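You operate a simulated robot arm through the tools that you are given. There is no shell and no other tool. Be economical: measure what you need, move in short steps, check, and stop when the job is done.

You run a simulated robot arm. Do the job below in one go: nothing can be reset, and whatever is moved stays where it is left.

JOB
Seal the purple bag in the sealer, then switch it off.
Fine: Switch on, bag on the blue tray, tray in, one push of the yellow button, tray out again; the bag stays on it. Where these are worked on the way, their far stop is far enough and under half their travel is too little: blue tray, red switch of the sealer.
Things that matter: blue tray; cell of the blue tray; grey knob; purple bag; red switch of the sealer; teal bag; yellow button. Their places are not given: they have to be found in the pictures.

The check looks at the end state, three seconds after you hand in, the way a careful person would. Anything else that was tipped, shoved, dropped, spilled or broken makes it a failure. A push-on lid holds only when it is set on centred and level and pressed home; a screw cap is set on level and turned clockwise until tight.

ROBOT AND FRAMES
A 7-joint arm with a two-finger parallel gripper, fixed in place. Base frame: the origin is at the foot of the arm, x ahead of it, y to its left, z up; the work surface is at about z = 0. Units: mm, degrees, N and s.
With the tool pointing down near the work surface it reaches from about 220 to 580 mm from the base axis. Its first joint turns from -66.0 to 66.0 degrees. Payload 2.5 kg.
The TCP is the grasp point between the finger pads, 23 mm short of the fingertips. In the tool frame z runs along the fingers and y along their closing line. Largest opening 94 mm; finger width 38, thickness 10; the body of the gripper, 54 by 96 mm, starts 39 mm behind the TCP.
Orientation is that of the tool frame in the base frame, as [roll, pitch, yaw] about the fixed x, y, z axes, in that order (R = Rz(yaw) Ry(pitch) Rx(roll)). With the fingers straight down and closing along the base's y, the tool's x points along the base's -x, its y along +y and its z along -z.

CONTROLS
- The arm moves only by the tool send_rows. Its argument "series" is a list that holds one entry, the list of rows, each a list of 7 numbers: the shift along the tool's x, y, z in units of 500 mm (1.0 is 500 mm), then the turn, a rotation vector about the tool's x, y, z in units of 180 degrees (1.0 is 180 degrees), then the finger opening in cm, from 0 to 9.4. In form: [[[dx, dy, dz, ax, ay, az, jaw], ...]]. A call has 1 to 10 rows; each row is the pose to reach, as a shift and turn from the pose commanded when the call began, along the tool's axes at that moment. A call with a number of a shift or a turn outside -1 to 1 is refused whole. A row lasts 0.2 s, in which the tool goes at most 50 mm and 8.6 degrees; a call with a longer step from one row to the next is refused whole, and so is a gripper value outside its range. A pose out of reach is approached as far as the arm can. The call stops where the force on the tool passes 40 N (or 10 N more than at its start, if that is more) or the arm is blocked; 0.2 s more then pass. The fingers move at their own pace (about 108 mm/s each) and stop on an object; they squeeze with about 44 N. The grip force told is the motor's: it shows also when the fingers shut on nothing. Time passes only in rows, and 0.2 s behind the last, so rows that repeat a pose let the fingers close. It gives the time, the measured TCP pose, the force on the tool (base axes), the opening and the grip force at its end, in the units of the frame above (readings bear some noise), with the torque about the TCP (base axes, N m) and any sound that the robot's microphone picked up, and new pictures: "show" is both (left out), scene, wrist or none.
- Cameras (640 x 400 px; columns grow to the right, rows downward): "scene" is fixed at [103, -394.8, 552.2]; the picture's right is [0.93, -0.36, 0.00], its down [-0.17, -0.45, -0.88] and it looks along [0.32, 0.82, -0.48] (base axes); focal length 277 px, centre (320, 200). "wrist" rides on the gripper at [86, 16, -74] in the tool frame; the picture's right is [-0.18, 0.98, 0.00], its down [-0.58, -0.11, -0.81] and it looks along [-0.79, -0.15, 0.59] (tool axes); focal length 243 px, centre (320, 200).
- pixel_to_xyz(camera, pixels): for up to 12 pixels [column, row] of the newest picture of that camera ("zoom" is the newest enlarged one), the place [x, y, z] in the base frame of the surface seen there, good to about 2 mm. The clock stands still meanwhile.
- zoom(camera, box): a new picture of the part [left, top, right, bottom] of that camera's present view, enlarged. The clock stands still meanwhile.
- close_job(): hands the job in; it is judged then, once.

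Keep the steps short. Do not move on a guess: measure, check each grasp and each placing, and mend mistakes. In all there are 80 turns and 200 pictures (those below and enlarged ones count). Leave the gripper open and the arm clear of the work at the hand-in unless told otherwise, and finish with a single line.

The tools are called as name(argument=value, ...) on one line, values as JSON. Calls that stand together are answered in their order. send_rows: Moves the arm, as the interface text tells. Its arguments: {"type":"object","properties":{"series":{"type":"array"},"show":{"type":"string","enum":["both","scene","wrist","none"]}},"required":["series"]} The other tools are called the same way: pixel_to_xyz (camera, pixels) gives the place of the surface under pixels of a picture; zoom (camera, box) takes an enlarged picture of a part of a camera's view; close_job () hands the job in.

At the start:

```text
time_s: 0.0
eef_pos: [370.2, 70.6, 401.6]
tool_rot: [180.0, -0.1, 179.9]
force: [0.2, 0.1, -1.8]
wrist_torque: [0.01, 0.0, -0.01]
opening: 94.3
finger_force: 0.1
```

scene: 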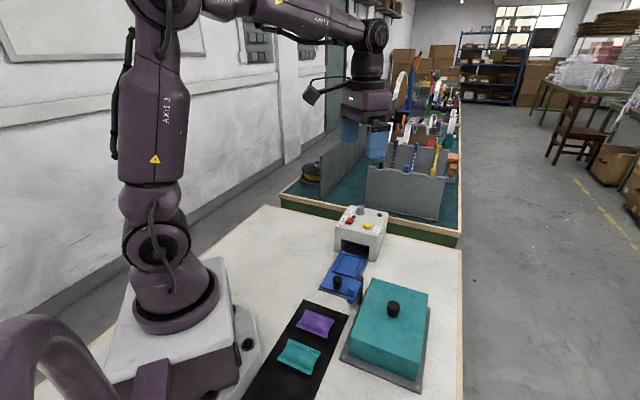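
wrist: 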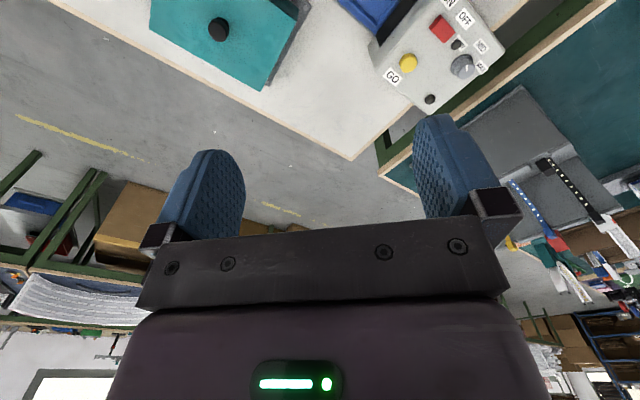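

I see the sealer at about (360,232), the tray at (345,275), the bags at (316,322) and (300,357), and a teal box at (390,325). I'll enlarge these areas first.

zoom(camera="scene", box=[310, 195, 406, 255])

zoom(camera="scene", box=[240, 240, 440, 400])

zoom(camera="wrist", box=[320, 0, 540, 130])

pixel_to_xyz(camera="scene", pixels=[[350, 221], [367, 226], [361, 210], [379, 215], [316, 322], [300, 357], [345, 275], [337, 284], [393, 309], [360, 245], [340, 232], [374, 255]])

pixel_to_xyz(camera="wrist", pixels=[[408, 63], [441, 28], [462, 67], [430, 99], [457, 45], [360, 10], [394, 78], [219, 28]])

```text
6.67 times, centred on (358, 225) of scene
```

zoom: 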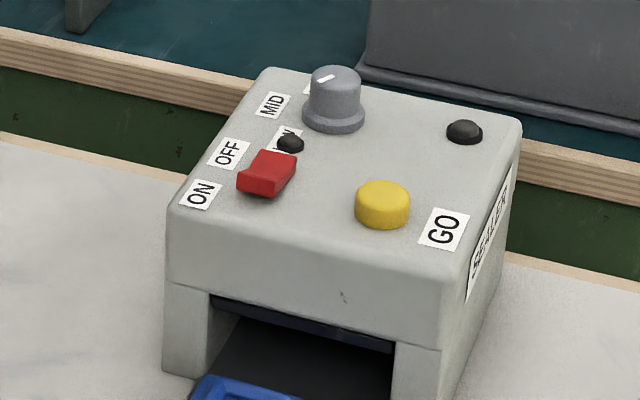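

```text
2.50 times, centred on (340, 320) of scene
```

zoom: 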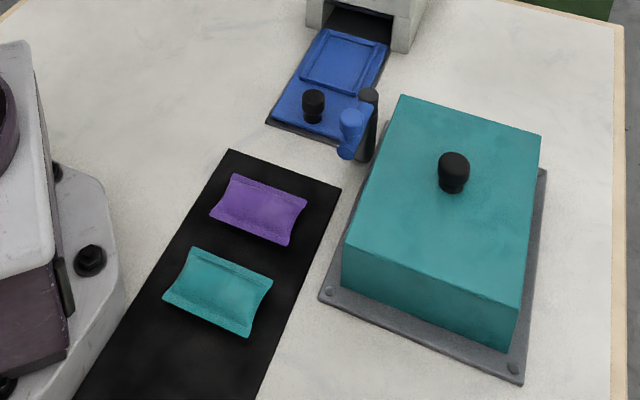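

```text
2.91 times, centred on (430, 65) of wrist
```

zoom: 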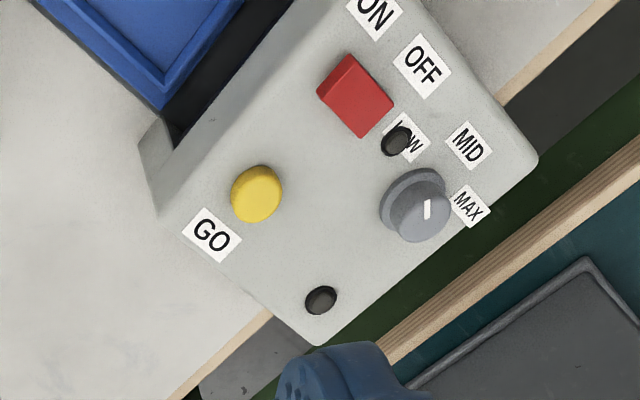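

```text
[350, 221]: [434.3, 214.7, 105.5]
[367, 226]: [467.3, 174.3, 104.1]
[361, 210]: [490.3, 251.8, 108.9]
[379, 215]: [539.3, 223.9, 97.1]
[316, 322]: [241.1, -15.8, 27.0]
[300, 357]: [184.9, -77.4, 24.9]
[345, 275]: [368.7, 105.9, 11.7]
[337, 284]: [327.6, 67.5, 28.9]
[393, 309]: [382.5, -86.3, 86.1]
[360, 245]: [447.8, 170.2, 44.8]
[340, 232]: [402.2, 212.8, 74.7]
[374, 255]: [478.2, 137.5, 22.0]
```

```text
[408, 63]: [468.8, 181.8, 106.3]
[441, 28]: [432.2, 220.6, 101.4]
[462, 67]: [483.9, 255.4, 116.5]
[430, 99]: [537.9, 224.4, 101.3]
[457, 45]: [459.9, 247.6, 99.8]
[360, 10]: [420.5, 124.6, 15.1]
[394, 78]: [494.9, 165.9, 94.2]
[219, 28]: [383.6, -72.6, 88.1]
```

The switch, button and knob are clear. Next to the tray there's a blue lever on a dark post at about (355,295). I'll enlarge it and measure the tray and bag outlines.

zoom(camera="scene", box=[312, 240, 408, 312])

pixel_to_xyz(camera="scene", pixels=[[334, 256], [364, 259], [362, 266], [360, 271], [335, 252], [321, 286], [337, 277], [353, 289], [352, 299], [359, 278], [386, 257], [342, 250]])

pixel_to_xyz(camera="scene", pixels=[[301, 309], [333, 320], [328, 336], [297, 325], [304, 341], [345, 345], [315, 300], [378, 278], [428, 294], [379, 352], [345, 337], [330, 262]])

```text
5.56 times, centred on (360, 276) of scene
```

zoom: 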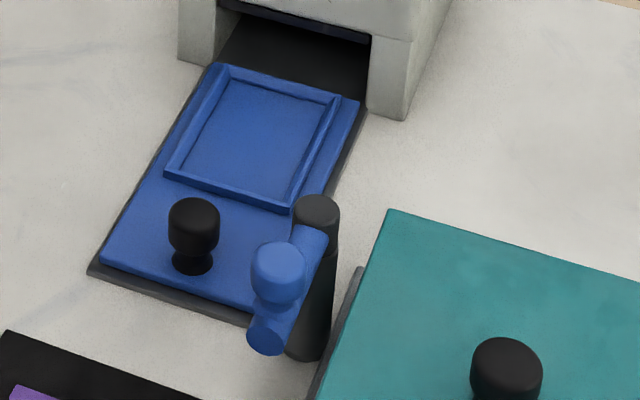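

```text
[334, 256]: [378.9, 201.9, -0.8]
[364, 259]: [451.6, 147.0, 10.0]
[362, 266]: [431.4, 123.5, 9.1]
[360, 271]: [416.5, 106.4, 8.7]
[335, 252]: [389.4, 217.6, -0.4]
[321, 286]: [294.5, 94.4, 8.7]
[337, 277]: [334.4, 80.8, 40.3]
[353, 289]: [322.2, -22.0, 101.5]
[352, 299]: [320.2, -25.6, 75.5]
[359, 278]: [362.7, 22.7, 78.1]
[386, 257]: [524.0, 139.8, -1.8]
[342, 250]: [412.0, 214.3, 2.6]
```

```text
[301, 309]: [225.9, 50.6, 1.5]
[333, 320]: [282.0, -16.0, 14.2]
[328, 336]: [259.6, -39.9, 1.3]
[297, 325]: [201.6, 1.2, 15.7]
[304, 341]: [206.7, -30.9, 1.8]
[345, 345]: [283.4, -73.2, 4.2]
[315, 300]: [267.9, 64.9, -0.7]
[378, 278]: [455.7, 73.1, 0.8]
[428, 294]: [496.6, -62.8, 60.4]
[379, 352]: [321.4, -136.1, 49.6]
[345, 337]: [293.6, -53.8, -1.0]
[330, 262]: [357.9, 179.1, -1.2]
```

The blue arm on the post at about (362,22) sits at z≈75–100, clear of the tray, so I'll keep away from it. Next I'll move back and yaw about 49° so the wrist camera looks along the tray into the sealer.

send_rows(series=[[[0.033, -0.01, 0.017, 0, 0, -0.0454, 9.4], [0.067, -0.02, 0.033, 0, 0, -0.0908, 9.4], [0.1, -0.03, 0.05, 0, 0, -0.1361, 9.4], [0.133, -0.04, 0.067, 0, 0, -0.1815, 9.4], [0.167, -0.05, 0.083, 0, 0, -0.2268, 9.4], [0.2, -0.06, 0.1, 0, 0, -0.2722, 9.4]]], show="wrist")

```text
time_s: 1.4
eef_pos: [269.4, 39.8, 351.6]
tool_rot: [-180.0, -0.1, -130.8]
force: [0.4, 0.1, 0.0]
wrist_torque: [-0.01, -0.02, 0.03]
opening: 93.9
finger_force: 0.0
```

wrist: 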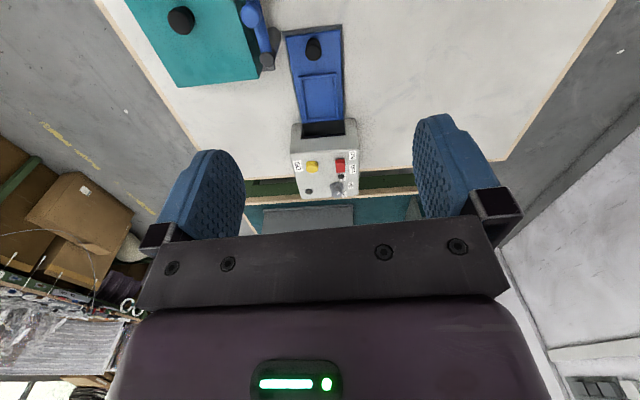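

The sealer and tray are in view, with the tray nearly vertical in the picture. I'll enlarge it and measure.

zoom(camera="wrist", box=[270, 110, 390, 205])

pixel_to_xyz(camera="zoom", pixels=[[355, 300], [320, 290], [300, 310], [340, 330]])

pixel_to_xyz(camera="wrist", pixels=[[286, 42], [340, 28], [344, 118], [303, 122], [299, 77], [336, 74], [338, 117], [307, 119], [313, 44], [270, 55], [252, 15], [253, 80]])

zoom(camera="wrist", box=[230, 0, 370, 130])

```text
4.21 times, centred on (330, 158) of wrist
```

zoom: 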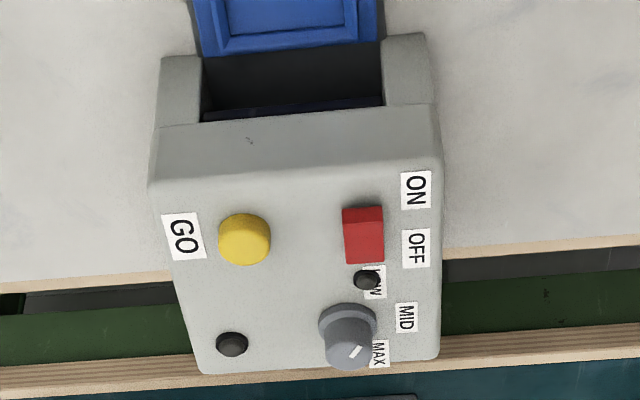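

```text
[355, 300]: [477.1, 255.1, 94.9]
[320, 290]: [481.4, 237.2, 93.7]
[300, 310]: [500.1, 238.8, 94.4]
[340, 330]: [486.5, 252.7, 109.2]
```

```text
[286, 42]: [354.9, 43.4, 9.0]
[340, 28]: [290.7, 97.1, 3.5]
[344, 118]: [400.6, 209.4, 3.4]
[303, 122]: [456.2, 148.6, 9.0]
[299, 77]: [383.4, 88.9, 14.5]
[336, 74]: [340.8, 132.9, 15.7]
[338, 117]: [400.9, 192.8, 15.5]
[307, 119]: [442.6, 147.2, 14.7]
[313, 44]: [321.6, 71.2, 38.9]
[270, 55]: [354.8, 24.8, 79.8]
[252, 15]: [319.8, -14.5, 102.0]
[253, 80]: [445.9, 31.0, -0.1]
```

```text
3.08 times, centred on (300, 65) of wrist
```

zoom: 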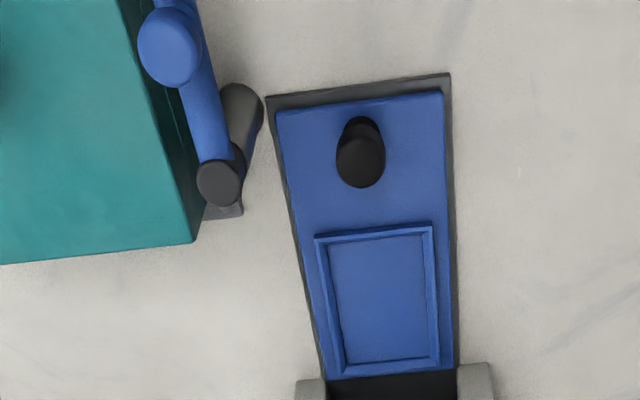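

I have the tray: its axis is about 46°, cell centre is near (392,140), and the handle is near (328,76). Now I need the switch's tilt and the sealer's geometry from enlarged scene pixels.

zoom(camera="scene", box=[338, 208, 374, 232])

pixel_to_xyz(camera="scene", pixels=[[348, 222], [350, 220.5], [352, 219], [346.5, 222.8], [336, 227], [379, 237], [388, 213], [351, 206], [348, 229], [342, 245], [304.5, 310], [334, 321]])

```text
16.00 times, centred on (356, 220) of scene
```

zoom: 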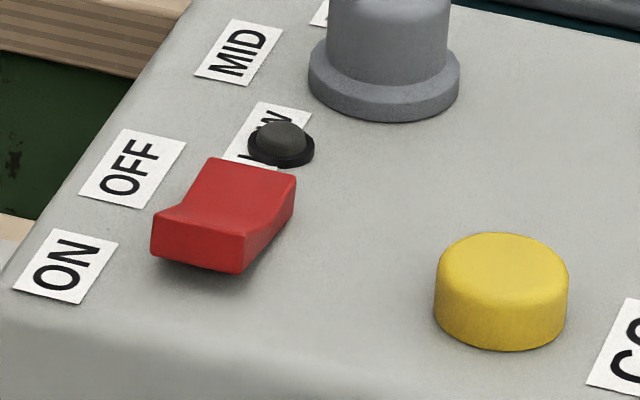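

```text
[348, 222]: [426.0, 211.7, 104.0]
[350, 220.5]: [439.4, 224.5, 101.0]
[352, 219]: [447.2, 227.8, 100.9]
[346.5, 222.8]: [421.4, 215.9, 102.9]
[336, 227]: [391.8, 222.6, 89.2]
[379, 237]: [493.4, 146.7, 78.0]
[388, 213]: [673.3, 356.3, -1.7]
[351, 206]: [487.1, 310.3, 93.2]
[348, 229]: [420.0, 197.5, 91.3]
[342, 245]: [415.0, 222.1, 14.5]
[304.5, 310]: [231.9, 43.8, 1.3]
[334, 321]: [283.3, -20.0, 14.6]
```

The ON end stands up and the OFF end is down, so the switch is off and I have to press the ON end. I'll measure it precisely on this enlargement.

pixel_to_xyz(camera="zoom", pixels=[[165, 220], [238, 235], [215, 168], [285, 183], [225, 225], [245, 190], [500, 260], [500, 330], [330, 330], [400, 10], [120, 210], [280, 140]])

```text
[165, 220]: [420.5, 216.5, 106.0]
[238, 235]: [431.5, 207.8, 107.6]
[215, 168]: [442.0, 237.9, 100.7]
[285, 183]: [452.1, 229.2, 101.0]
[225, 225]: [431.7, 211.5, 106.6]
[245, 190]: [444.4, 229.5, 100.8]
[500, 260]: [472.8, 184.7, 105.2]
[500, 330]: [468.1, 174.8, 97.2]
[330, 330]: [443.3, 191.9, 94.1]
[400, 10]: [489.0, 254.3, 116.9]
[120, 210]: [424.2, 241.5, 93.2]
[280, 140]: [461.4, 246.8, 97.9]
```

The rocker's ON end is at (426,212,107) and its OFF end at about (447,233,101). I'm moving above it with the fingers closed, turning so the thin side of the pads lies along the rocker.

send_rows(series=[[[-0.0466, -0.0013, 0.024, 0, 0, 0.047, 5], [-0.0931, -0.0026, 0.048, 0, 0, 0.094, 0], [-0.1397, -0.0039, 0.072, 0, 0, 0.141, 0], [-0.1862, -0.0052, 0.096, 0, 0, 0.188, 0], [-0.2328, -0.0065, 0.12, 0, 0, 0.235, 0], [-0.2793, -0.0078, 0.144, 0, 0, 0.282, 0], [-0.3259, -0.0091, 0.168, 0, 0, 0.329, 0], [-0.3724, -0.0104, 0.192, 0, 0, 0.376, 0], [-0.419, -0.0117, 0.216, 0, 0, 0.423, 0], [-0.4655, -0.013, 0.24, 0, 0, 0.47, 0]]], show="both")

```text
time_s: 3.6
eef_pos: [427.5, 212.7, 229.5]
tool_rot: [179.9, 0.0, 144.3]
force: [-1.2, -0.2, -0.4]
wrist_torque: [-0.02, 0.01, -0.01]
opening: 0.0
finger_force: 42.0
```

scene: 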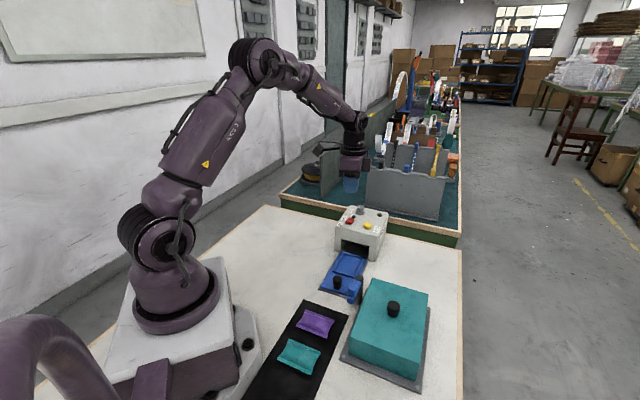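
wrist: 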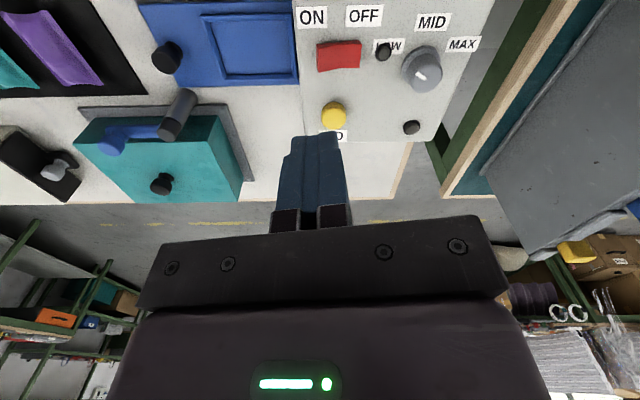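

The wrist view is good, so I'll measure the rocker and bag here.

pixel_to_xyz(camera="wrist", pixels=[[319, 55], [345, 53], [359, 53], [333, 113], [170, 45], [178, 100], [203, 17], [292, 13], [297, 75], [214, 72], [113, 143], [167, 128]])

zoom(camera="wrist", box=[0, 0, 240, 150])

zoom(camera="wrist", box=[270, 0, 430, 100])

```text
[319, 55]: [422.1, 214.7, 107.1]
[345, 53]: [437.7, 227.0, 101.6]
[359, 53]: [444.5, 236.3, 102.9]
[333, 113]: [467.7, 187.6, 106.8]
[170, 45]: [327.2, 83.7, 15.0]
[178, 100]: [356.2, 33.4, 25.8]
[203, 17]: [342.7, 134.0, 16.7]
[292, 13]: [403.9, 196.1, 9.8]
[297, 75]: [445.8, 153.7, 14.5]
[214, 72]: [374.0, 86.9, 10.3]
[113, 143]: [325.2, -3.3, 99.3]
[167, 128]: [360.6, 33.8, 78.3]
```

```text
2.67 times, centred on (120, 75) of wrist
```

zoom: 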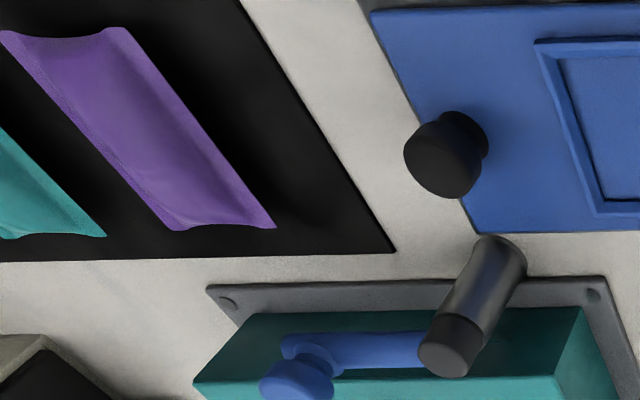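

```text
4.00 times, centred on (350, 50) of wrist
```

zoom: 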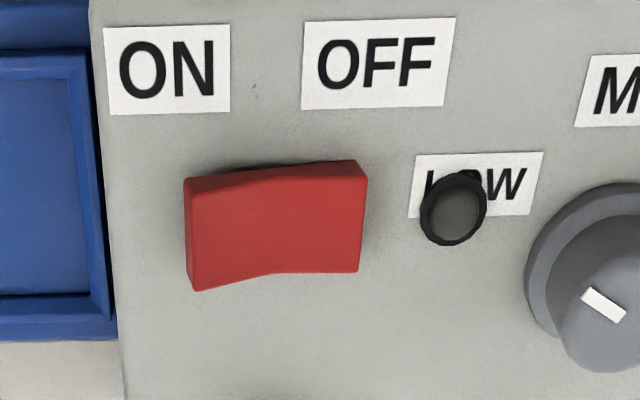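

I'll finish the 8° turn, lower to just above the ON end, then press in small steps.

send_rows(series=[[[0.002, -0.0057, 0.08, 0, 0, 0.0467, 0], [0.002, -0.0057, 0.15, 0, 0, 0.0467, 0], [0.002, -0.0057, 0.18, 0, 0, 0.0467, 0], [0.002, -0.0057, 0.19, 0, 0, 0.0467, 0], [0.002, -0.0057, 0.197, 0, 0, 0.0467, 0], [0.002, -0.0057, 0.203, 0, 0, 0.0467, 0], [0.002, -0.0057, 0.208, 0, 0, 0.0467, 0], [0.002, -0.0057, 0.212, 0, 0, 0.0467, 0], [0.002, -0.0057, 0.215, 0, 0, 0.0467, 0]]], show="wrist")

```text
time_s: 5.6
eef_pos: [424.2, 211.8, 125.5]
tool_rot: [179.9, 0.1, 136.1]
force: [-14.0, -7.0, 36.2]
wrist_torque: [-0.2, 0.34, -0.01]
opening: 0.0
finger_force: 42.4
```

wrist: 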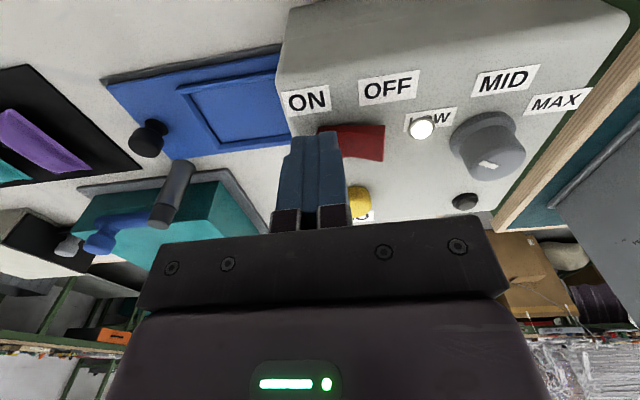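

The lamp came on (421,127). I'll lift off and check the rocker, then go to the bag.

send_rows(series=[[[0, 0, -0.03, 0, 0, 0, 0], [0, 0, -0.1, 0, 0, 0, 0], [0, 0, -0.2, 0, 0, 0, 0], [0, 0, -0.3, 0, 0, 0, 4]]], show="wrist")

zoom(camera="scene", box=[338, 208, 374, 232])

zoom(camera="scene", box=[272, 297, 352, 347])

pixel_to_xyz(camera="zoom", pixels=[[266, 103], [497, 200], [443, 325], [195, 220], [350, 200], [340, 270], [400, 140], [225, 165], [465, 260], [330, 130], [290, 250]])

```text
time_s: 6.6
eef_pos: [424.0, 207.4, 272.8]
tool_rot: [180.0, 0.0, 136.0]
force: [0.2, -0.2, 0.3]
wrist_torque: [0.01, 0.01, -0.01]
opening: 40.0
finger_force: 0.1
```

wrist: 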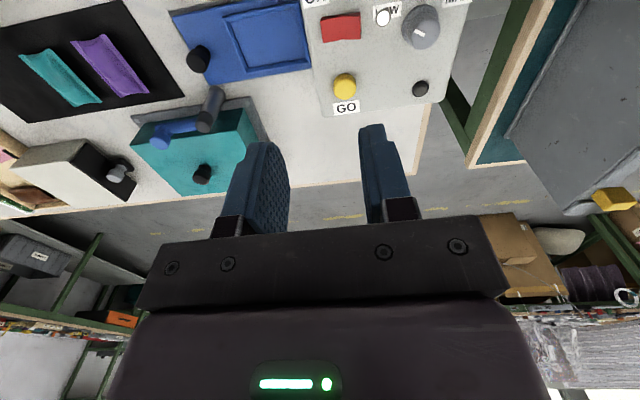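

```text
16.00 times, centred on (356, 220) of scene
```

zoom: 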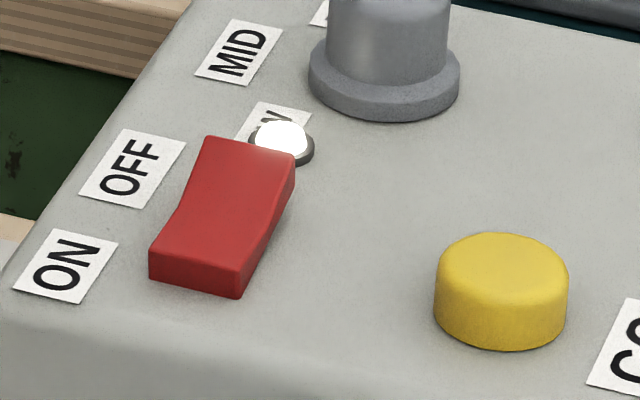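

```text
8.00 times, centred on (312, 322) of scene
```

zoom: 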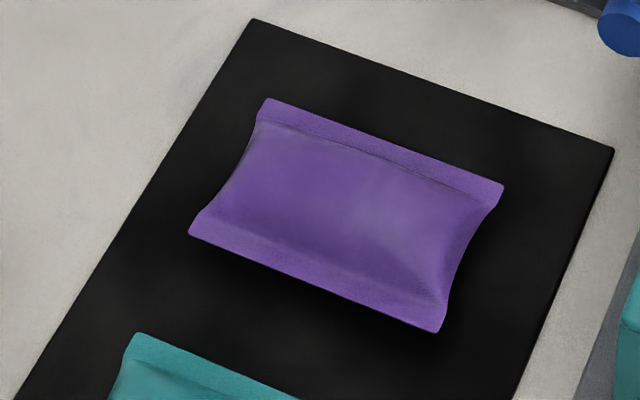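

```text
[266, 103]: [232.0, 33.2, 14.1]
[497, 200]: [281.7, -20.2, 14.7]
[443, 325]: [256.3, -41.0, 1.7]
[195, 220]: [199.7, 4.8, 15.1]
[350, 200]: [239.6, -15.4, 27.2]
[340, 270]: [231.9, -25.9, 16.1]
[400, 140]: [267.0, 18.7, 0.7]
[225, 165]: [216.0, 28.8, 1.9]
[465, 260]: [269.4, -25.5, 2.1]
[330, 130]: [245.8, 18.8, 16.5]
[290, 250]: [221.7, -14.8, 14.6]
```

The rocker is at ON and the lamp is lit. The bag is about 73×43 mm, centred near (241,-8), with its long axis at about -47°. I'm moving above it with the opening at 64 mm.

send_rows(series=[[[-0.0044, -0.0705, 0.02, 0, 0, 0.002, 6.4], [-0.0089, -0.141, 0.04, 0, 0, 0.004, 6.4], [-0.0133, -0.2116, 0.07, 0, 0, 0.006, 6.4], [-0.0177, -0.2821, 0.1, 0, 0, 0.008, 6.4], [-0.0221, -0.3526, 0.13, 0, 0, 0.01, 6.4], [-0.0266, -0.4232, 0.17, 0, 0, 0.012, 6.4], [-0.031, -0.4937, 0.21, 0, 0, 0.014, 6.4], [-0.0354, -0.5642, 0.2456, 0, 0, 0.015, 6.4], [-0.0354, -0.5642, 0.2456, 0, 0, 0.015, 6.4]]], show="wrist")

```text
time_s: 8.6
eef_pos: [243.7, -4.3, 148.6]
tool_rot: [-179.9, 0.0, 133.4]
force: [-0.1, 0.6, 0.3]
wrist_torque: [-0.02, -0.01, 0.03]
opening: 64.2
finger_force: 0.0
```

wrist: 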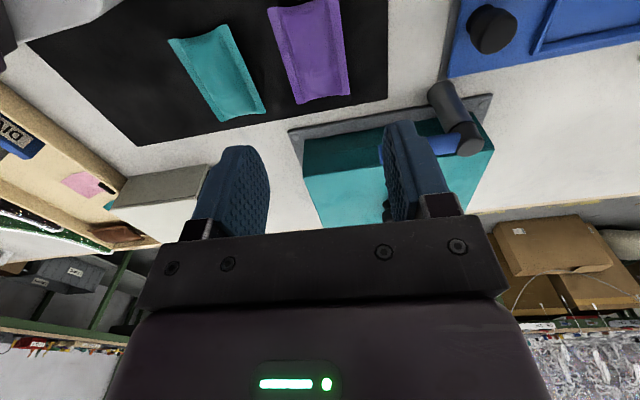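

The bag is at (310,50). I'll measure its corners from here before going down.

pixel_to_xyz(camera="wrist", pixels=[[269, 10], [337, 2], [348, 93], [298, 102], [312, 50], [285, 50], [343, 48], [330, 20], [266, 112], [130, 190], [384, 152]])

zoom(camera="wrist", box=[230, 0, 400, 120])

```text
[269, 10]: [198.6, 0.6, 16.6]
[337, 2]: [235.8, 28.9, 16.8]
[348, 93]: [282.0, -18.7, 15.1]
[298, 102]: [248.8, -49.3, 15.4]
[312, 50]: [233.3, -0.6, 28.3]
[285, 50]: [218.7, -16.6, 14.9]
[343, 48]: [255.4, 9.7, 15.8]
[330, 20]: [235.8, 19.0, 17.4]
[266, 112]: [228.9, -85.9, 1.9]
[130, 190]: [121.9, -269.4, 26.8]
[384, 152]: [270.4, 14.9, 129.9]
```

```text
3.33 times, centred on (315, 60) of wrist
```

zoom: 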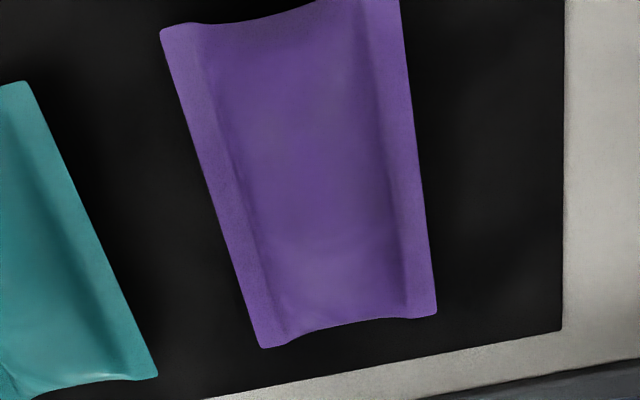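

The bag centre is (241.3,-9.6) with its long axis at -45.5°. I'll descend around it to TCP z≈27, then close.

send_rows(series=[[[-0.0044, -0.0108, 0.06, 0, 0, -0.006, 6.6], [-0.0044, -0.0108, 0.13, 0, 0, -0.006, 6.6], [-0.0044, -0.0108, 0.19, 0, 0, -0.006, 6.6], [-0.0044, -0.0108, 0.225, 0, 0, -0.006, 6.6], [-0.0044, -0.0108, 0.242, 0, 0, -0.006, 6.6], [-0.0044, -0.0108, 0.242, 0, 0, -0.006, 6.6]]], show="both")

```text
time_s: 10.0
eef_pos: [239.4, -9.8, 28.9]
tool_rot: [-179.9, 0.0, 134.4]
force: [0.3, 1.1, 1.0]
wrist_torque: [0.01, 0.01, -0.03]
opening: 66.2
finger_force: 0.0
```

scene: 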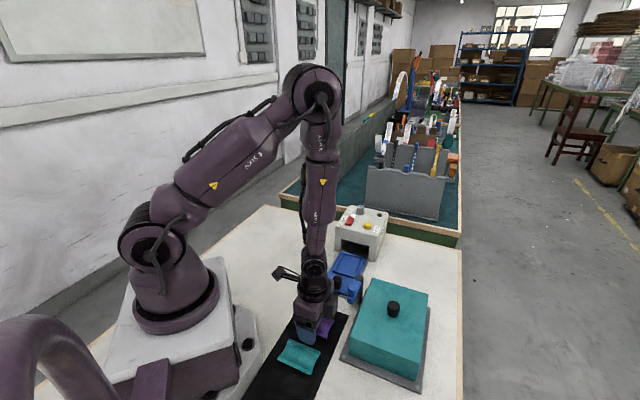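
wrist: 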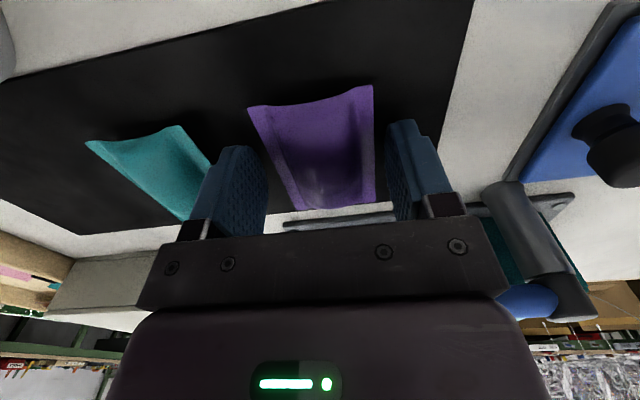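

The bag lies between the fingers and the teal bag is clear. Closing.

send_rows(series=[[[0, 0, 0, 0, 0, 0, 4.4], [0, 0, 0, 0, 0, 0, 2], [0, 0, 0, 0, 0, 0, 0.5], [0, 0, 0, 0, 0, 0, 0.5]]], show="wrist")

```text
time_s: 11.0
eef_pos: [238.7, -8.6, 29.1]
tool_rot: [179.9, 0.0, 134.5]
force: [0.6, -0.4, -0.3]
wrist_torque: [-0.01, -0.02, 0.02]
opening: 48.6
finger_force: 44.4
```

wrist: 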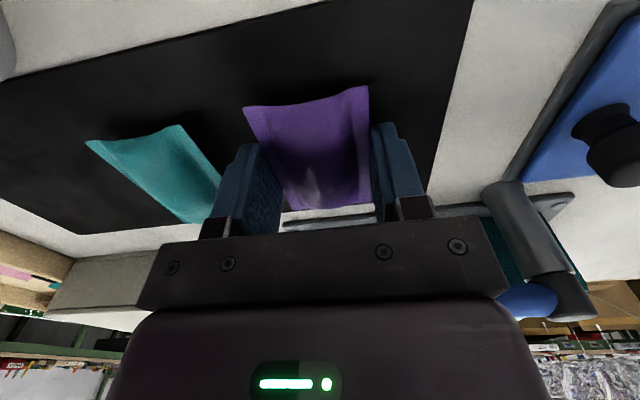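

It's holding at 48.6 mm. I'll lift straight up and check the hang.

send_rows(series=[[[0, 0, -0.04, 0, 0, 0, 0.5], [0, 0, -0.12, 0, 0, 0, 0.5], [0, 0, -0.2, 0, 0, 0, 0.5], [0, 0, -0.3, 0, 0, 0, 0.5], [0, 0, -0.34, 0, 0, 0, 0.5], [0, 0, -0.34, 0, 0, 0, 0.5]]], show="both")

zoom(camera="wrist", box=[200, 60, 440, 220])

pixel_to_xyz(camera="wrist", pixels=[[248, 112], [367, 92], [310, 105], [310, 150], [300, 203], [366, 200], [330, 180], [245, 160], [380, 140]])

```text
time_s: 12.4
eef_pos: [239.4, -12.1, 197.1]
tool_rot: [179.9, 0.0, 134.3]
force: [-0.1, -0.3, -0.1]
wrist_torque: [0.03, -0.02, -0.03]
opening: 48.6
finger_force: 44.0
```

scene: 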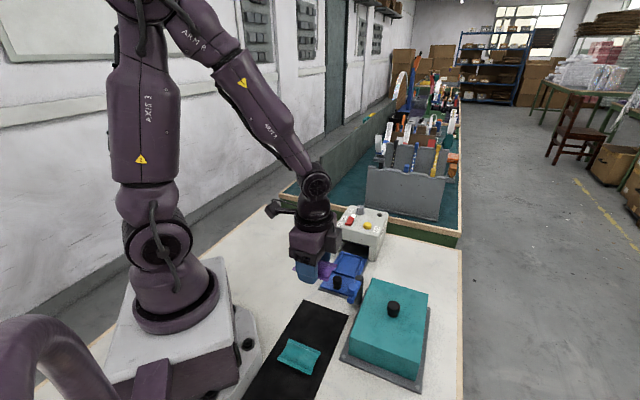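
wrist: 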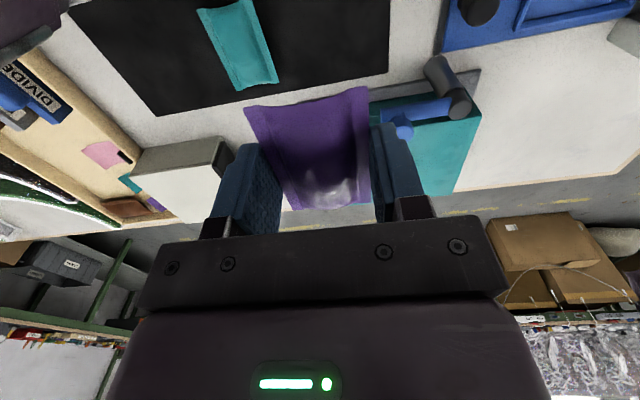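

```text
2.50 times, centred on (320, 140) of wrist
```

zoom: 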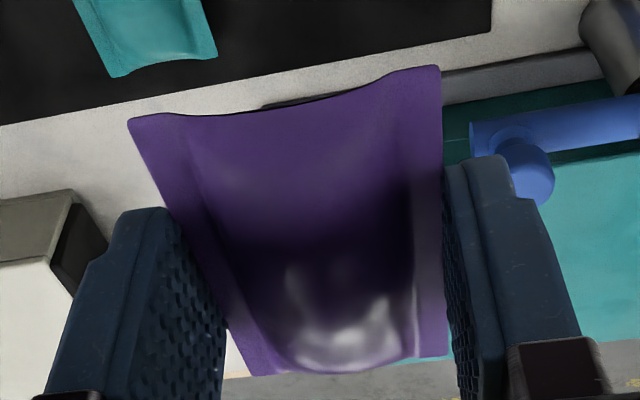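

```text
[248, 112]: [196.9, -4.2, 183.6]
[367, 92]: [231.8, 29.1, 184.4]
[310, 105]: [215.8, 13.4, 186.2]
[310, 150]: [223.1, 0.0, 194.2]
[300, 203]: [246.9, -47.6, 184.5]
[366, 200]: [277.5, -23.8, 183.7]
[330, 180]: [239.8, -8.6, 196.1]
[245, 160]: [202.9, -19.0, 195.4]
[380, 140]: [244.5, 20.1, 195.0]
```

The bag is level and centred in the grip (centre (238.3,-11.6), seams 13 mm below TCP). I'll carry it over the cell while turning 90° toward the tray axis.

send_rows(series=[[[0.0005, 0.043, 0, 0, 0, -0.047, 0.5], [0.001, 0.086, 0, 0, 0, -0.094, 0.5], [0.0016, 0.129, 0, 0, 0, -0.141, 0.5], [0.0022, 0.172, 0, 0, 0, -0.188, 0.5], [0.0027, 0.215, 0, 0, 0, -0.235, 0.5], [0.0033, 0.258, 0, 0, 0, -0.282, 0.5], [0.0038, 0.302, 0, 0, 0, -0.329, 0.5], [0.0044, 0.345, 0, 0, 0, -0.376, 0.5], [0.005, 0.388, 0, 0, 0, -0.423, 0.5], [0.0055, 0.4315, 0, 0, 0, -0.47, 0.5]]], show="both")

zoom(camera="wrist", box=[200, 0, 440, 200])

```text
time_s: 14.6
eef_pos: [392.1, 142.8, 197.8]
tool_rot: [-180.0, 0.0, -140.7]
force: [-0.5, -0.8, -0.3]
wrist_torque: [0.03, 0.02, -0.02]
opening: 48.8
finger_force: 43.8
```

scene: 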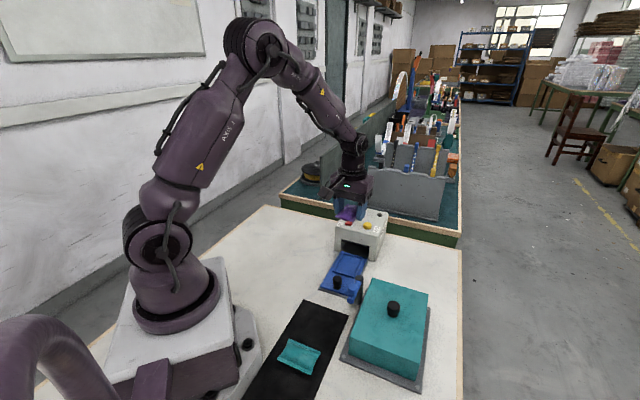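
wrist: 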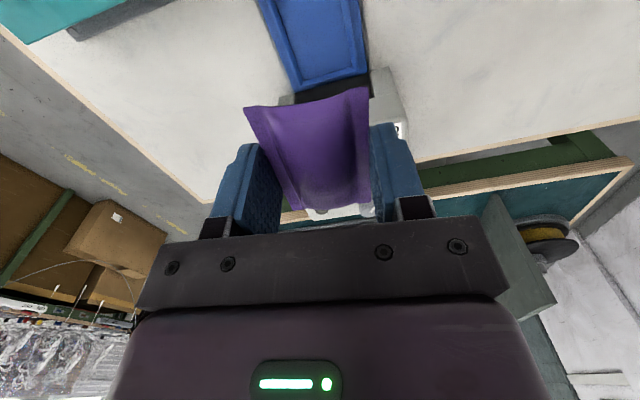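

```text
2.00 times, centred on (320, 100) of wrist
```

zoom: 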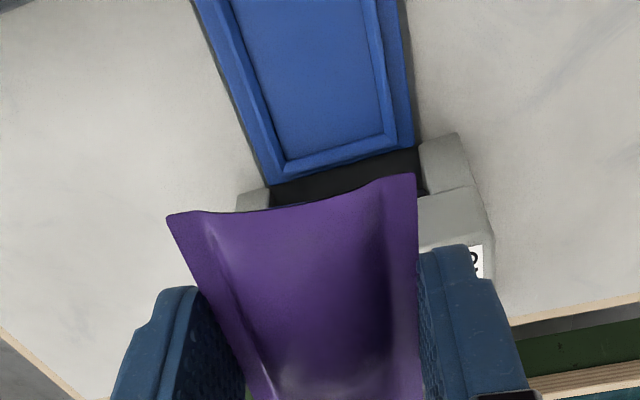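

I'll measure the cell's rim and floor from this view before descending.

pixel_to_xyz(camera="zoom", pixels=[[280, 173], [396, 140], [286, 162], [388, 134], [232, 20], [242, 20], [365, 10], [376, 10], [335, 150], [338, 160], [300, 60], [340, 100]])

zoom(camera="scene", box=[324, 248, 380, 283])

pixel_to_xyz(camera="zoom", pixels=[[200, 40], [60, 235], [280, 300], [385, 90], [230, 150]])

```text
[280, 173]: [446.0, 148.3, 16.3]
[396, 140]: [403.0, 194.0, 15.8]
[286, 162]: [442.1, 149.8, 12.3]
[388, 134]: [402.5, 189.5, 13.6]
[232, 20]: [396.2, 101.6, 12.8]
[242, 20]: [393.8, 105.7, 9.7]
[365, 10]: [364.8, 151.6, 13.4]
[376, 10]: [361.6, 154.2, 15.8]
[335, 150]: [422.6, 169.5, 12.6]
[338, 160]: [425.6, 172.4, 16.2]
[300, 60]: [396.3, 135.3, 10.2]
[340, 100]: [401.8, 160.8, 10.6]
```

```text
11.43 times, centred on (352, 266) of scene
```

zoom: 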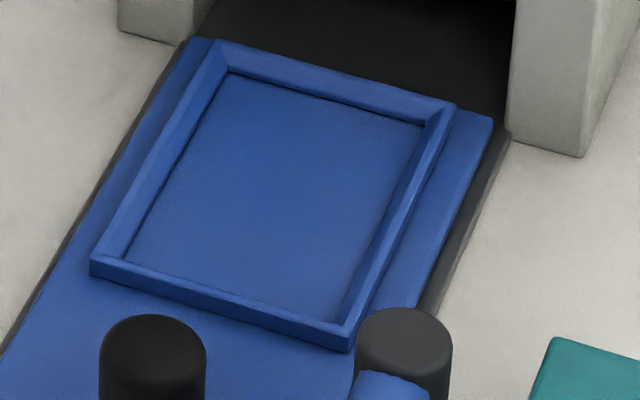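

```text
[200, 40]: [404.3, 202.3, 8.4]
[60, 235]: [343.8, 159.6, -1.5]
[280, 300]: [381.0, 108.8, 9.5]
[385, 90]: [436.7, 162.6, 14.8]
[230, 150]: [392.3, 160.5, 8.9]
```

pixel_to_xyz(camera="zoom", pixels=[[222, 46], [446, 108], [348, 338], [96, 262], [232, 78], [422, 130], [340, 318], [130, 255]])

```text
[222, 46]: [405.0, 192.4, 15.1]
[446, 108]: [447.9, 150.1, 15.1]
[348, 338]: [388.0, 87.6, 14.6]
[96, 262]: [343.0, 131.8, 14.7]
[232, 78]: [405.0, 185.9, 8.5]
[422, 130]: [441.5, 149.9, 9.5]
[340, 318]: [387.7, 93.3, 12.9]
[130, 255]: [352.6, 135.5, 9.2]
```

The cell centre is about (395,140.5), heading 45.5°, rim top 15.5 and floor about 9.5. I'll finish the turn and lower to z≈65, then check.

send_rows(series=[[[-0.003, -0.0066, 0.05, 0, 0, -0.0344, 0.5], [-0.003, -0.0066, 0.11, 0, 0, -0.0344, 0.5], [-0.003, -0.0066, 0.17, 0, 0, -0.0344, 0.5], [-0.003, -0.0066, 0.22, 0, 0, -0.0344, 0.5], [-0.003, -0.0066, 0.25, 0, 0, -0.0344, 0.5], [-0.003, -0.0066, 0.2656, 0, 0, -0.0344, 0.5], [-0.003, -0.0066, 0.2656, 0, 0, -0.0344, 0.5]]], show="both")

zoom(camera="wrist", box=[200, 40, 440, 220])

zoom(camera="scene", box=[310, 230, 398, 285])

```text
time_s: 16.2
eef_pos: [395.7, 142.1, 64.6]
tool_rot: [-180.0, 0.0, -134.8]
force: [-0.5, 0.1, -0.9]
wrist_torque: [0.03, 0.03, -0.02]
opening: 48.7
finger_force: 43.6
```

scene: 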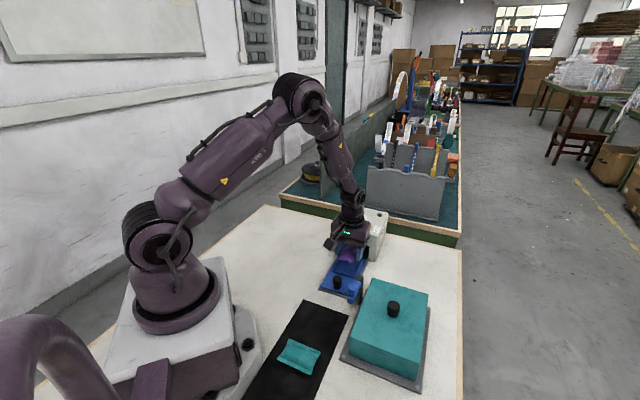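
wrist: 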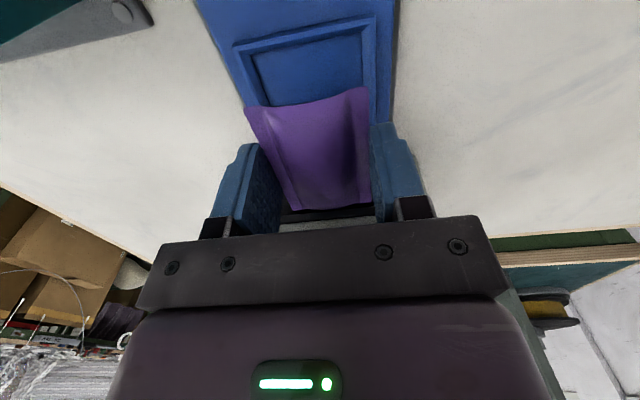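

```text
2.22 times, centred on (320, 130) of wrist
```

zoom: 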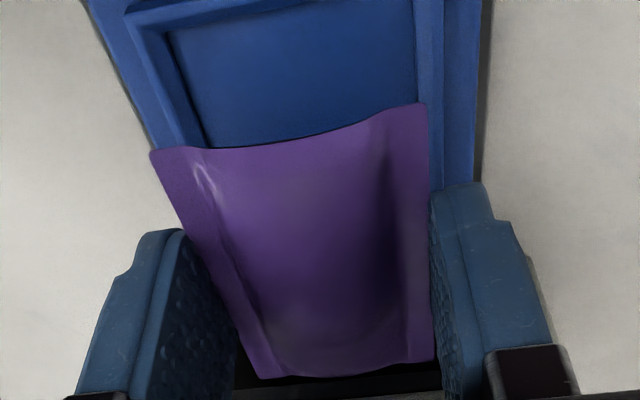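

```text
7.27 times, centred on (354, 258) of scene
```

zoom: 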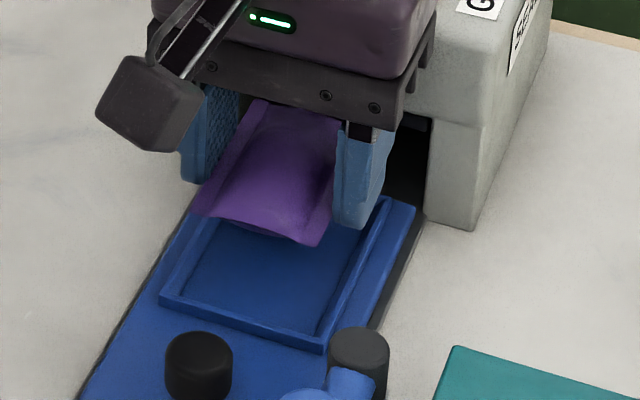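

pixel_to_xyz(camera="wrist", pixels=[[249, 111], [366, 92], [297, 205], [366, 200], [236, 47], [372, 19], [250, 57], [360, 35]])

```text
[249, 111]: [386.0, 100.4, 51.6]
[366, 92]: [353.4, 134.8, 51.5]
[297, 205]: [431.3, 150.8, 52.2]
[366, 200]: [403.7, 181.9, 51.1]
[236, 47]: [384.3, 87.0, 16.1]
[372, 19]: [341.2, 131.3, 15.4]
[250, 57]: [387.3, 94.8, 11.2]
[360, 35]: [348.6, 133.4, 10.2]
```

The bag centre (393.6,142) is within 1.5 mm of the cell centre. I'll lower to TCP z≈40 with the tips just over the rim.

send_rows(series=[[[-0.001, -0.002, 0.02, 0, 0, 0, 0.5], [-0.001, -0.002, 0.036, 0, 0, 0, 0.5], [-0.001, -0.002, 0.044, 0, 0, 0, 0.5], [-0.001, -0.002, 0.049, 0, 0, 0, 0.5], [-0.001, -0.002, 0.049, 0, 0, 0, 0.5]]], show="wrist")

zoom(camera="wrist", box=[200, 40, 440, 220])

zoom(camera="scene", box=[310, 230, 398, 285])

```text
time_s: 17.4
eef_pos: [396.4, 141.2, 42.0]
tool_rot: [-180.0, 0.1, -134.8]
force: [0.2, 0.2, -1.2]
wrist_torque: [0.0, -0.02, 0.03]
opening: 48.4
finger_force: 44.0
```

wrist: 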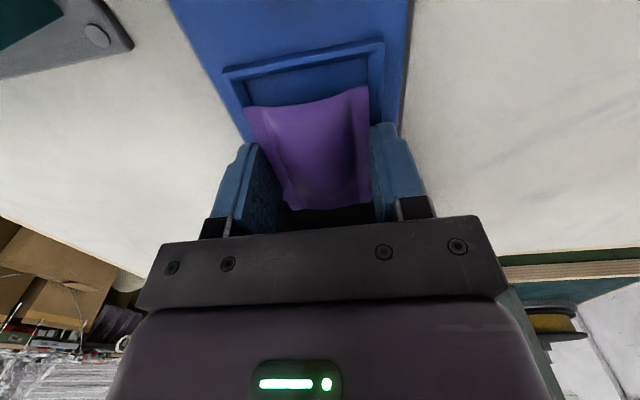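

```text
2.22 times, centred on (320, 130) of wrist
```

zoom: 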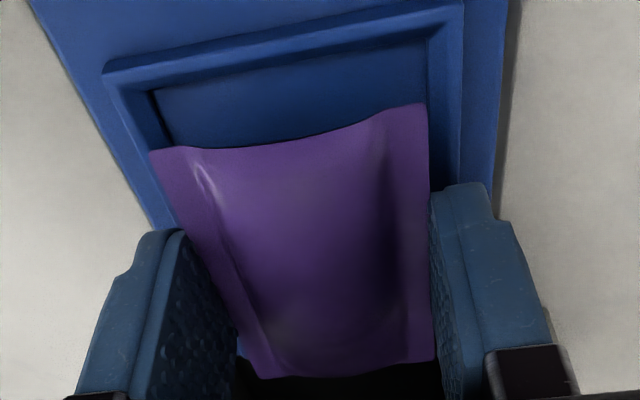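

```text
7.27 times, centred on (354, 258) of scene
```

zoom: 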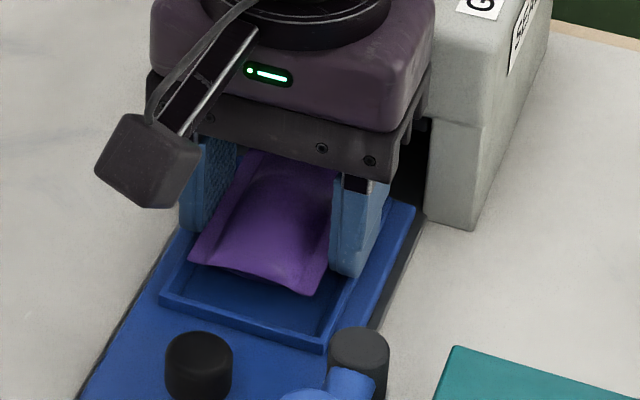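

It's aligned. I'll go 2 mm lower, then open gently.

send_rows(series=[[[0.001, 0, 0.004, 0, 0, 0, 0.5], [0.001, 0, 0.004, 0, 0, 0, 4.9], [0.001, 0, 0.004, 0, 0, 0, 5.4], [0.001, 0, 0.004, 0, 0, 0, 6.6], [0.001, 0, 0.004, 0, 0, 0, 7.0], [0.001, 0, -0.03, 0, 0, 0, 7.0], [0.001, 0, -0.1, 0, 0, 0, 7.0], [0.001, 0, -0.19, 0, 0, 0, 7.0]]], show="wrist")

zoom(camera="scene", box=[310, 230, 398, 285])

```text
time_s: 19.2
eef_pos: [394.7, 138.8, 140.7]
tool_rot: [-179.9, 0.0, -134.8]
force: [-1.0, -0.2, -0.3]
wrist_torque: [-0.01, 0.0, 0.0]
opening: 70.3
finger_force: 0.1
```

wrist: 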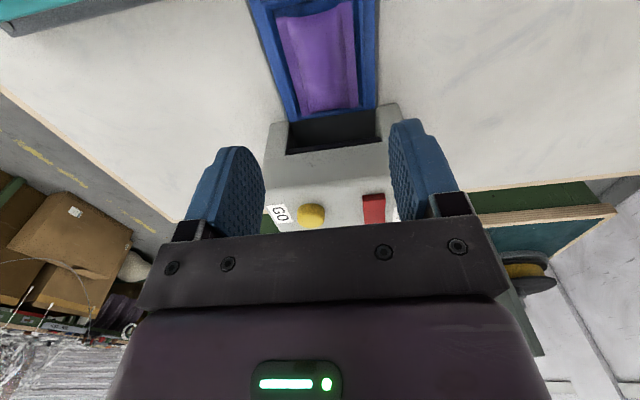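

```text
7.27 times, centred on (354, 258) of scene
```

zoom: 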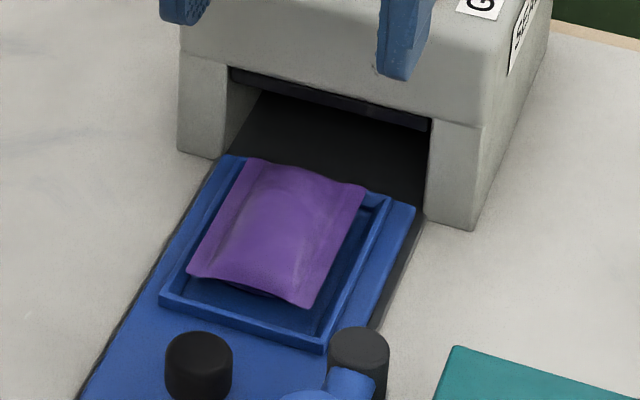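

The bag is on the tray. I'll measure whether it sits flat inside the cell.

pixel_to_xyz(camera="zoom", pixels=[[195, 272], [308, 300], [247, 165], [360, 190], [280, 220], [388, 200], [322, 340], [165, 295]])

pixel_to_xyz(camera="wrist", pixels=[[281, 20], [351, 4], [309, 111], [358, 104], [320, 60], [277, 20], [300, 118], [363, 106]])

zoom(camera="wrist", box=[240, 0, 400, 130])

```text
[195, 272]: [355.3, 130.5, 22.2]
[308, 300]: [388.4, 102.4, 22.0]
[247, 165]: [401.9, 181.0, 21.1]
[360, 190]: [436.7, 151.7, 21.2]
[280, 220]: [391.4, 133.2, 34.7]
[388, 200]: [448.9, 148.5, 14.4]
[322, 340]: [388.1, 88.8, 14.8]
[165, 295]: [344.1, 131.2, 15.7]
```

```text
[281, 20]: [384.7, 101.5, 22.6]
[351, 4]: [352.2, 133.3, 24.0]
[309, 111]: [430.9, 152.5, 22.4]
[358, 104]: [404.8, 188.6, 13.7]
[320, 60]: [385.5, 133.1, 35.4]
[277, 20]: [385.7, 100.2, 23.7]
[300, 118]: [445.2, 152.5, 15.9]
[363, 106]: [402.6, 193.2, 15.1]
```

```text
3.08 times, centred on (320, 65) of wrist
```

zoom: 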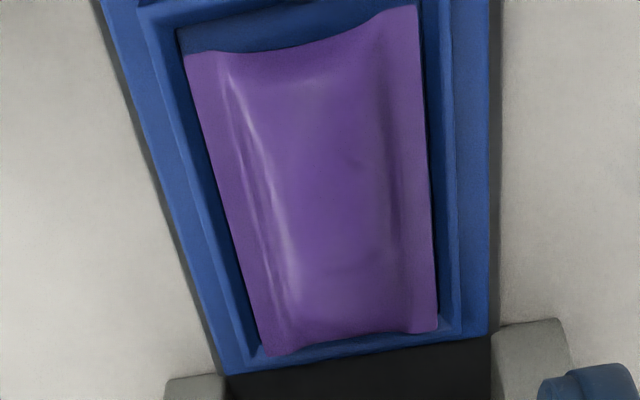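

The bag lies flat inside the cell (seams z≈22, top 35). Next is the tray handle, so I'll move back along the tray axis to z≈190 and measure the handle and post.

send_rows(series=[[[0.05, 0, -0.05, 0, 0, 0, 7], [0.11, 0, -0.1, 0, 0, 0, 6], [0.18, 0, -0.1, 0, 0, 0, 5], [0.25, 0, -0.1, 0, 0, 0, 4], [0.25, 0, -0.1, 0, 0, 0, 4]]], show="wrist")

zoom(camera="wrist", box=[220, 0, 420, 130])

zoom(camera="scene", box=[320, 268, 368, 304])

pixel_to_xyz(camera="scene", pixels=[[333, 280], [341.5, 280], [337, 278.5], [337, 290], [333.5, 287], [340, 288], [360, 273], [363, 276], [356, 276], [365, 290]])

```text
time_s: 20.4
eef_pos: [305.6, 54.0, 186.2]
tool_rot: [-180.0, 0.0, -134.8]
force: [0.3, -0.4, 1.0]
wrist_torque: [0.03, 0.02, 0.02]
opening: 40.0
finger_force: 0.1
```

wrist: 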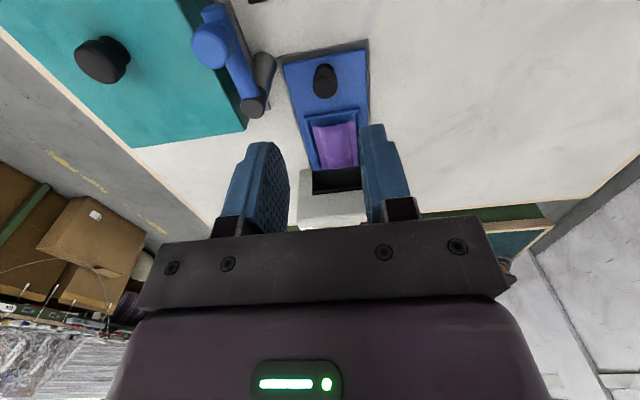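

```text
3.08 times, centred on (320, 65) of wrist
```

zoom: 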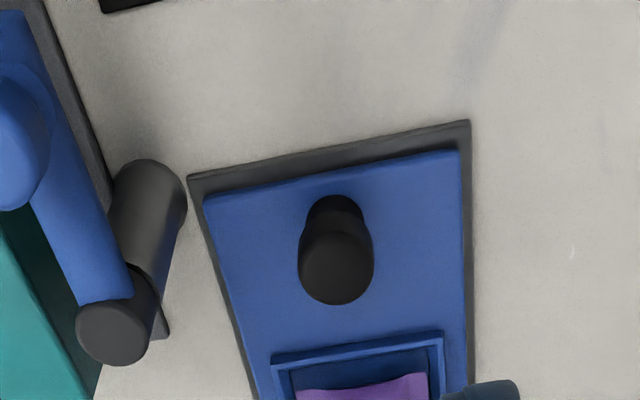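

```text
11.11 times, centred on (344, 286) of scene
```

zoom: 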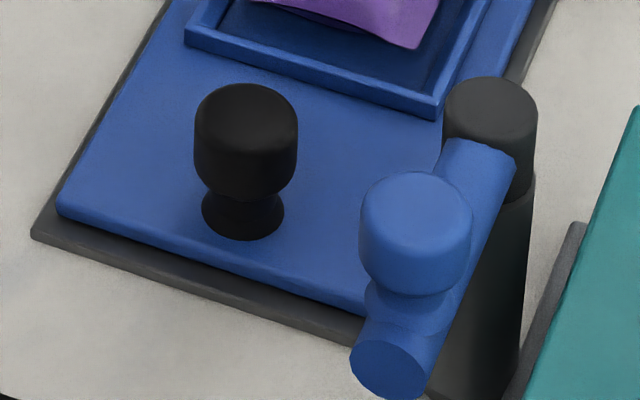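

```text
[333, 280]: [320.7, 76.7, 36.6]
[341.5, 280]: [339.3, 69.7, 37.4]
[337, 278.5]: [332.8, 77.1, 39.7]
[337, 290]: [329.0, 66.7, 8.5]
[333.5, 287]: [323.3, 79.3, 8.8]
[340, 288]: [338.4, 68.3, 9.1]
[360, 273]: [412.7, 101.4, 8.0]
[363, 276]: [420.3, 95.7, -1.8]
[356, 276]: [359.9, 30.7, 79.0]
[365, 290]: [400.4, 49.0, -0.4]
```

pixel_to_xyz(camera="wrist", pixels=[[325, 88], [325, 95], [316, 88], [335, 88], [325, 80], [252, 107], [262, 107], [252, 115], [252, 98], [268, 62]])

```text
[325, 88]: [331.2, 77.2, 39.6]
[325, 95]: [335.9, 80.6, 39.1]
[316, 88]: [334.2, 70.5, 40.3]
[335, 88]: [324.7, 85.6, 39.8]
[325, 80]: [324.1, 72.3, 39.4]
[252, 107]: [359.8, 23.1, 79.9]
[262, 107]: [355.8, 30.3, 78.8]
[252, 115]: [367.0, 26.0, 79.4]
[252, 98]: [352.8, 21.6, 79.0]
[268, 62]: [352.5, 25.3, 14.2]
```

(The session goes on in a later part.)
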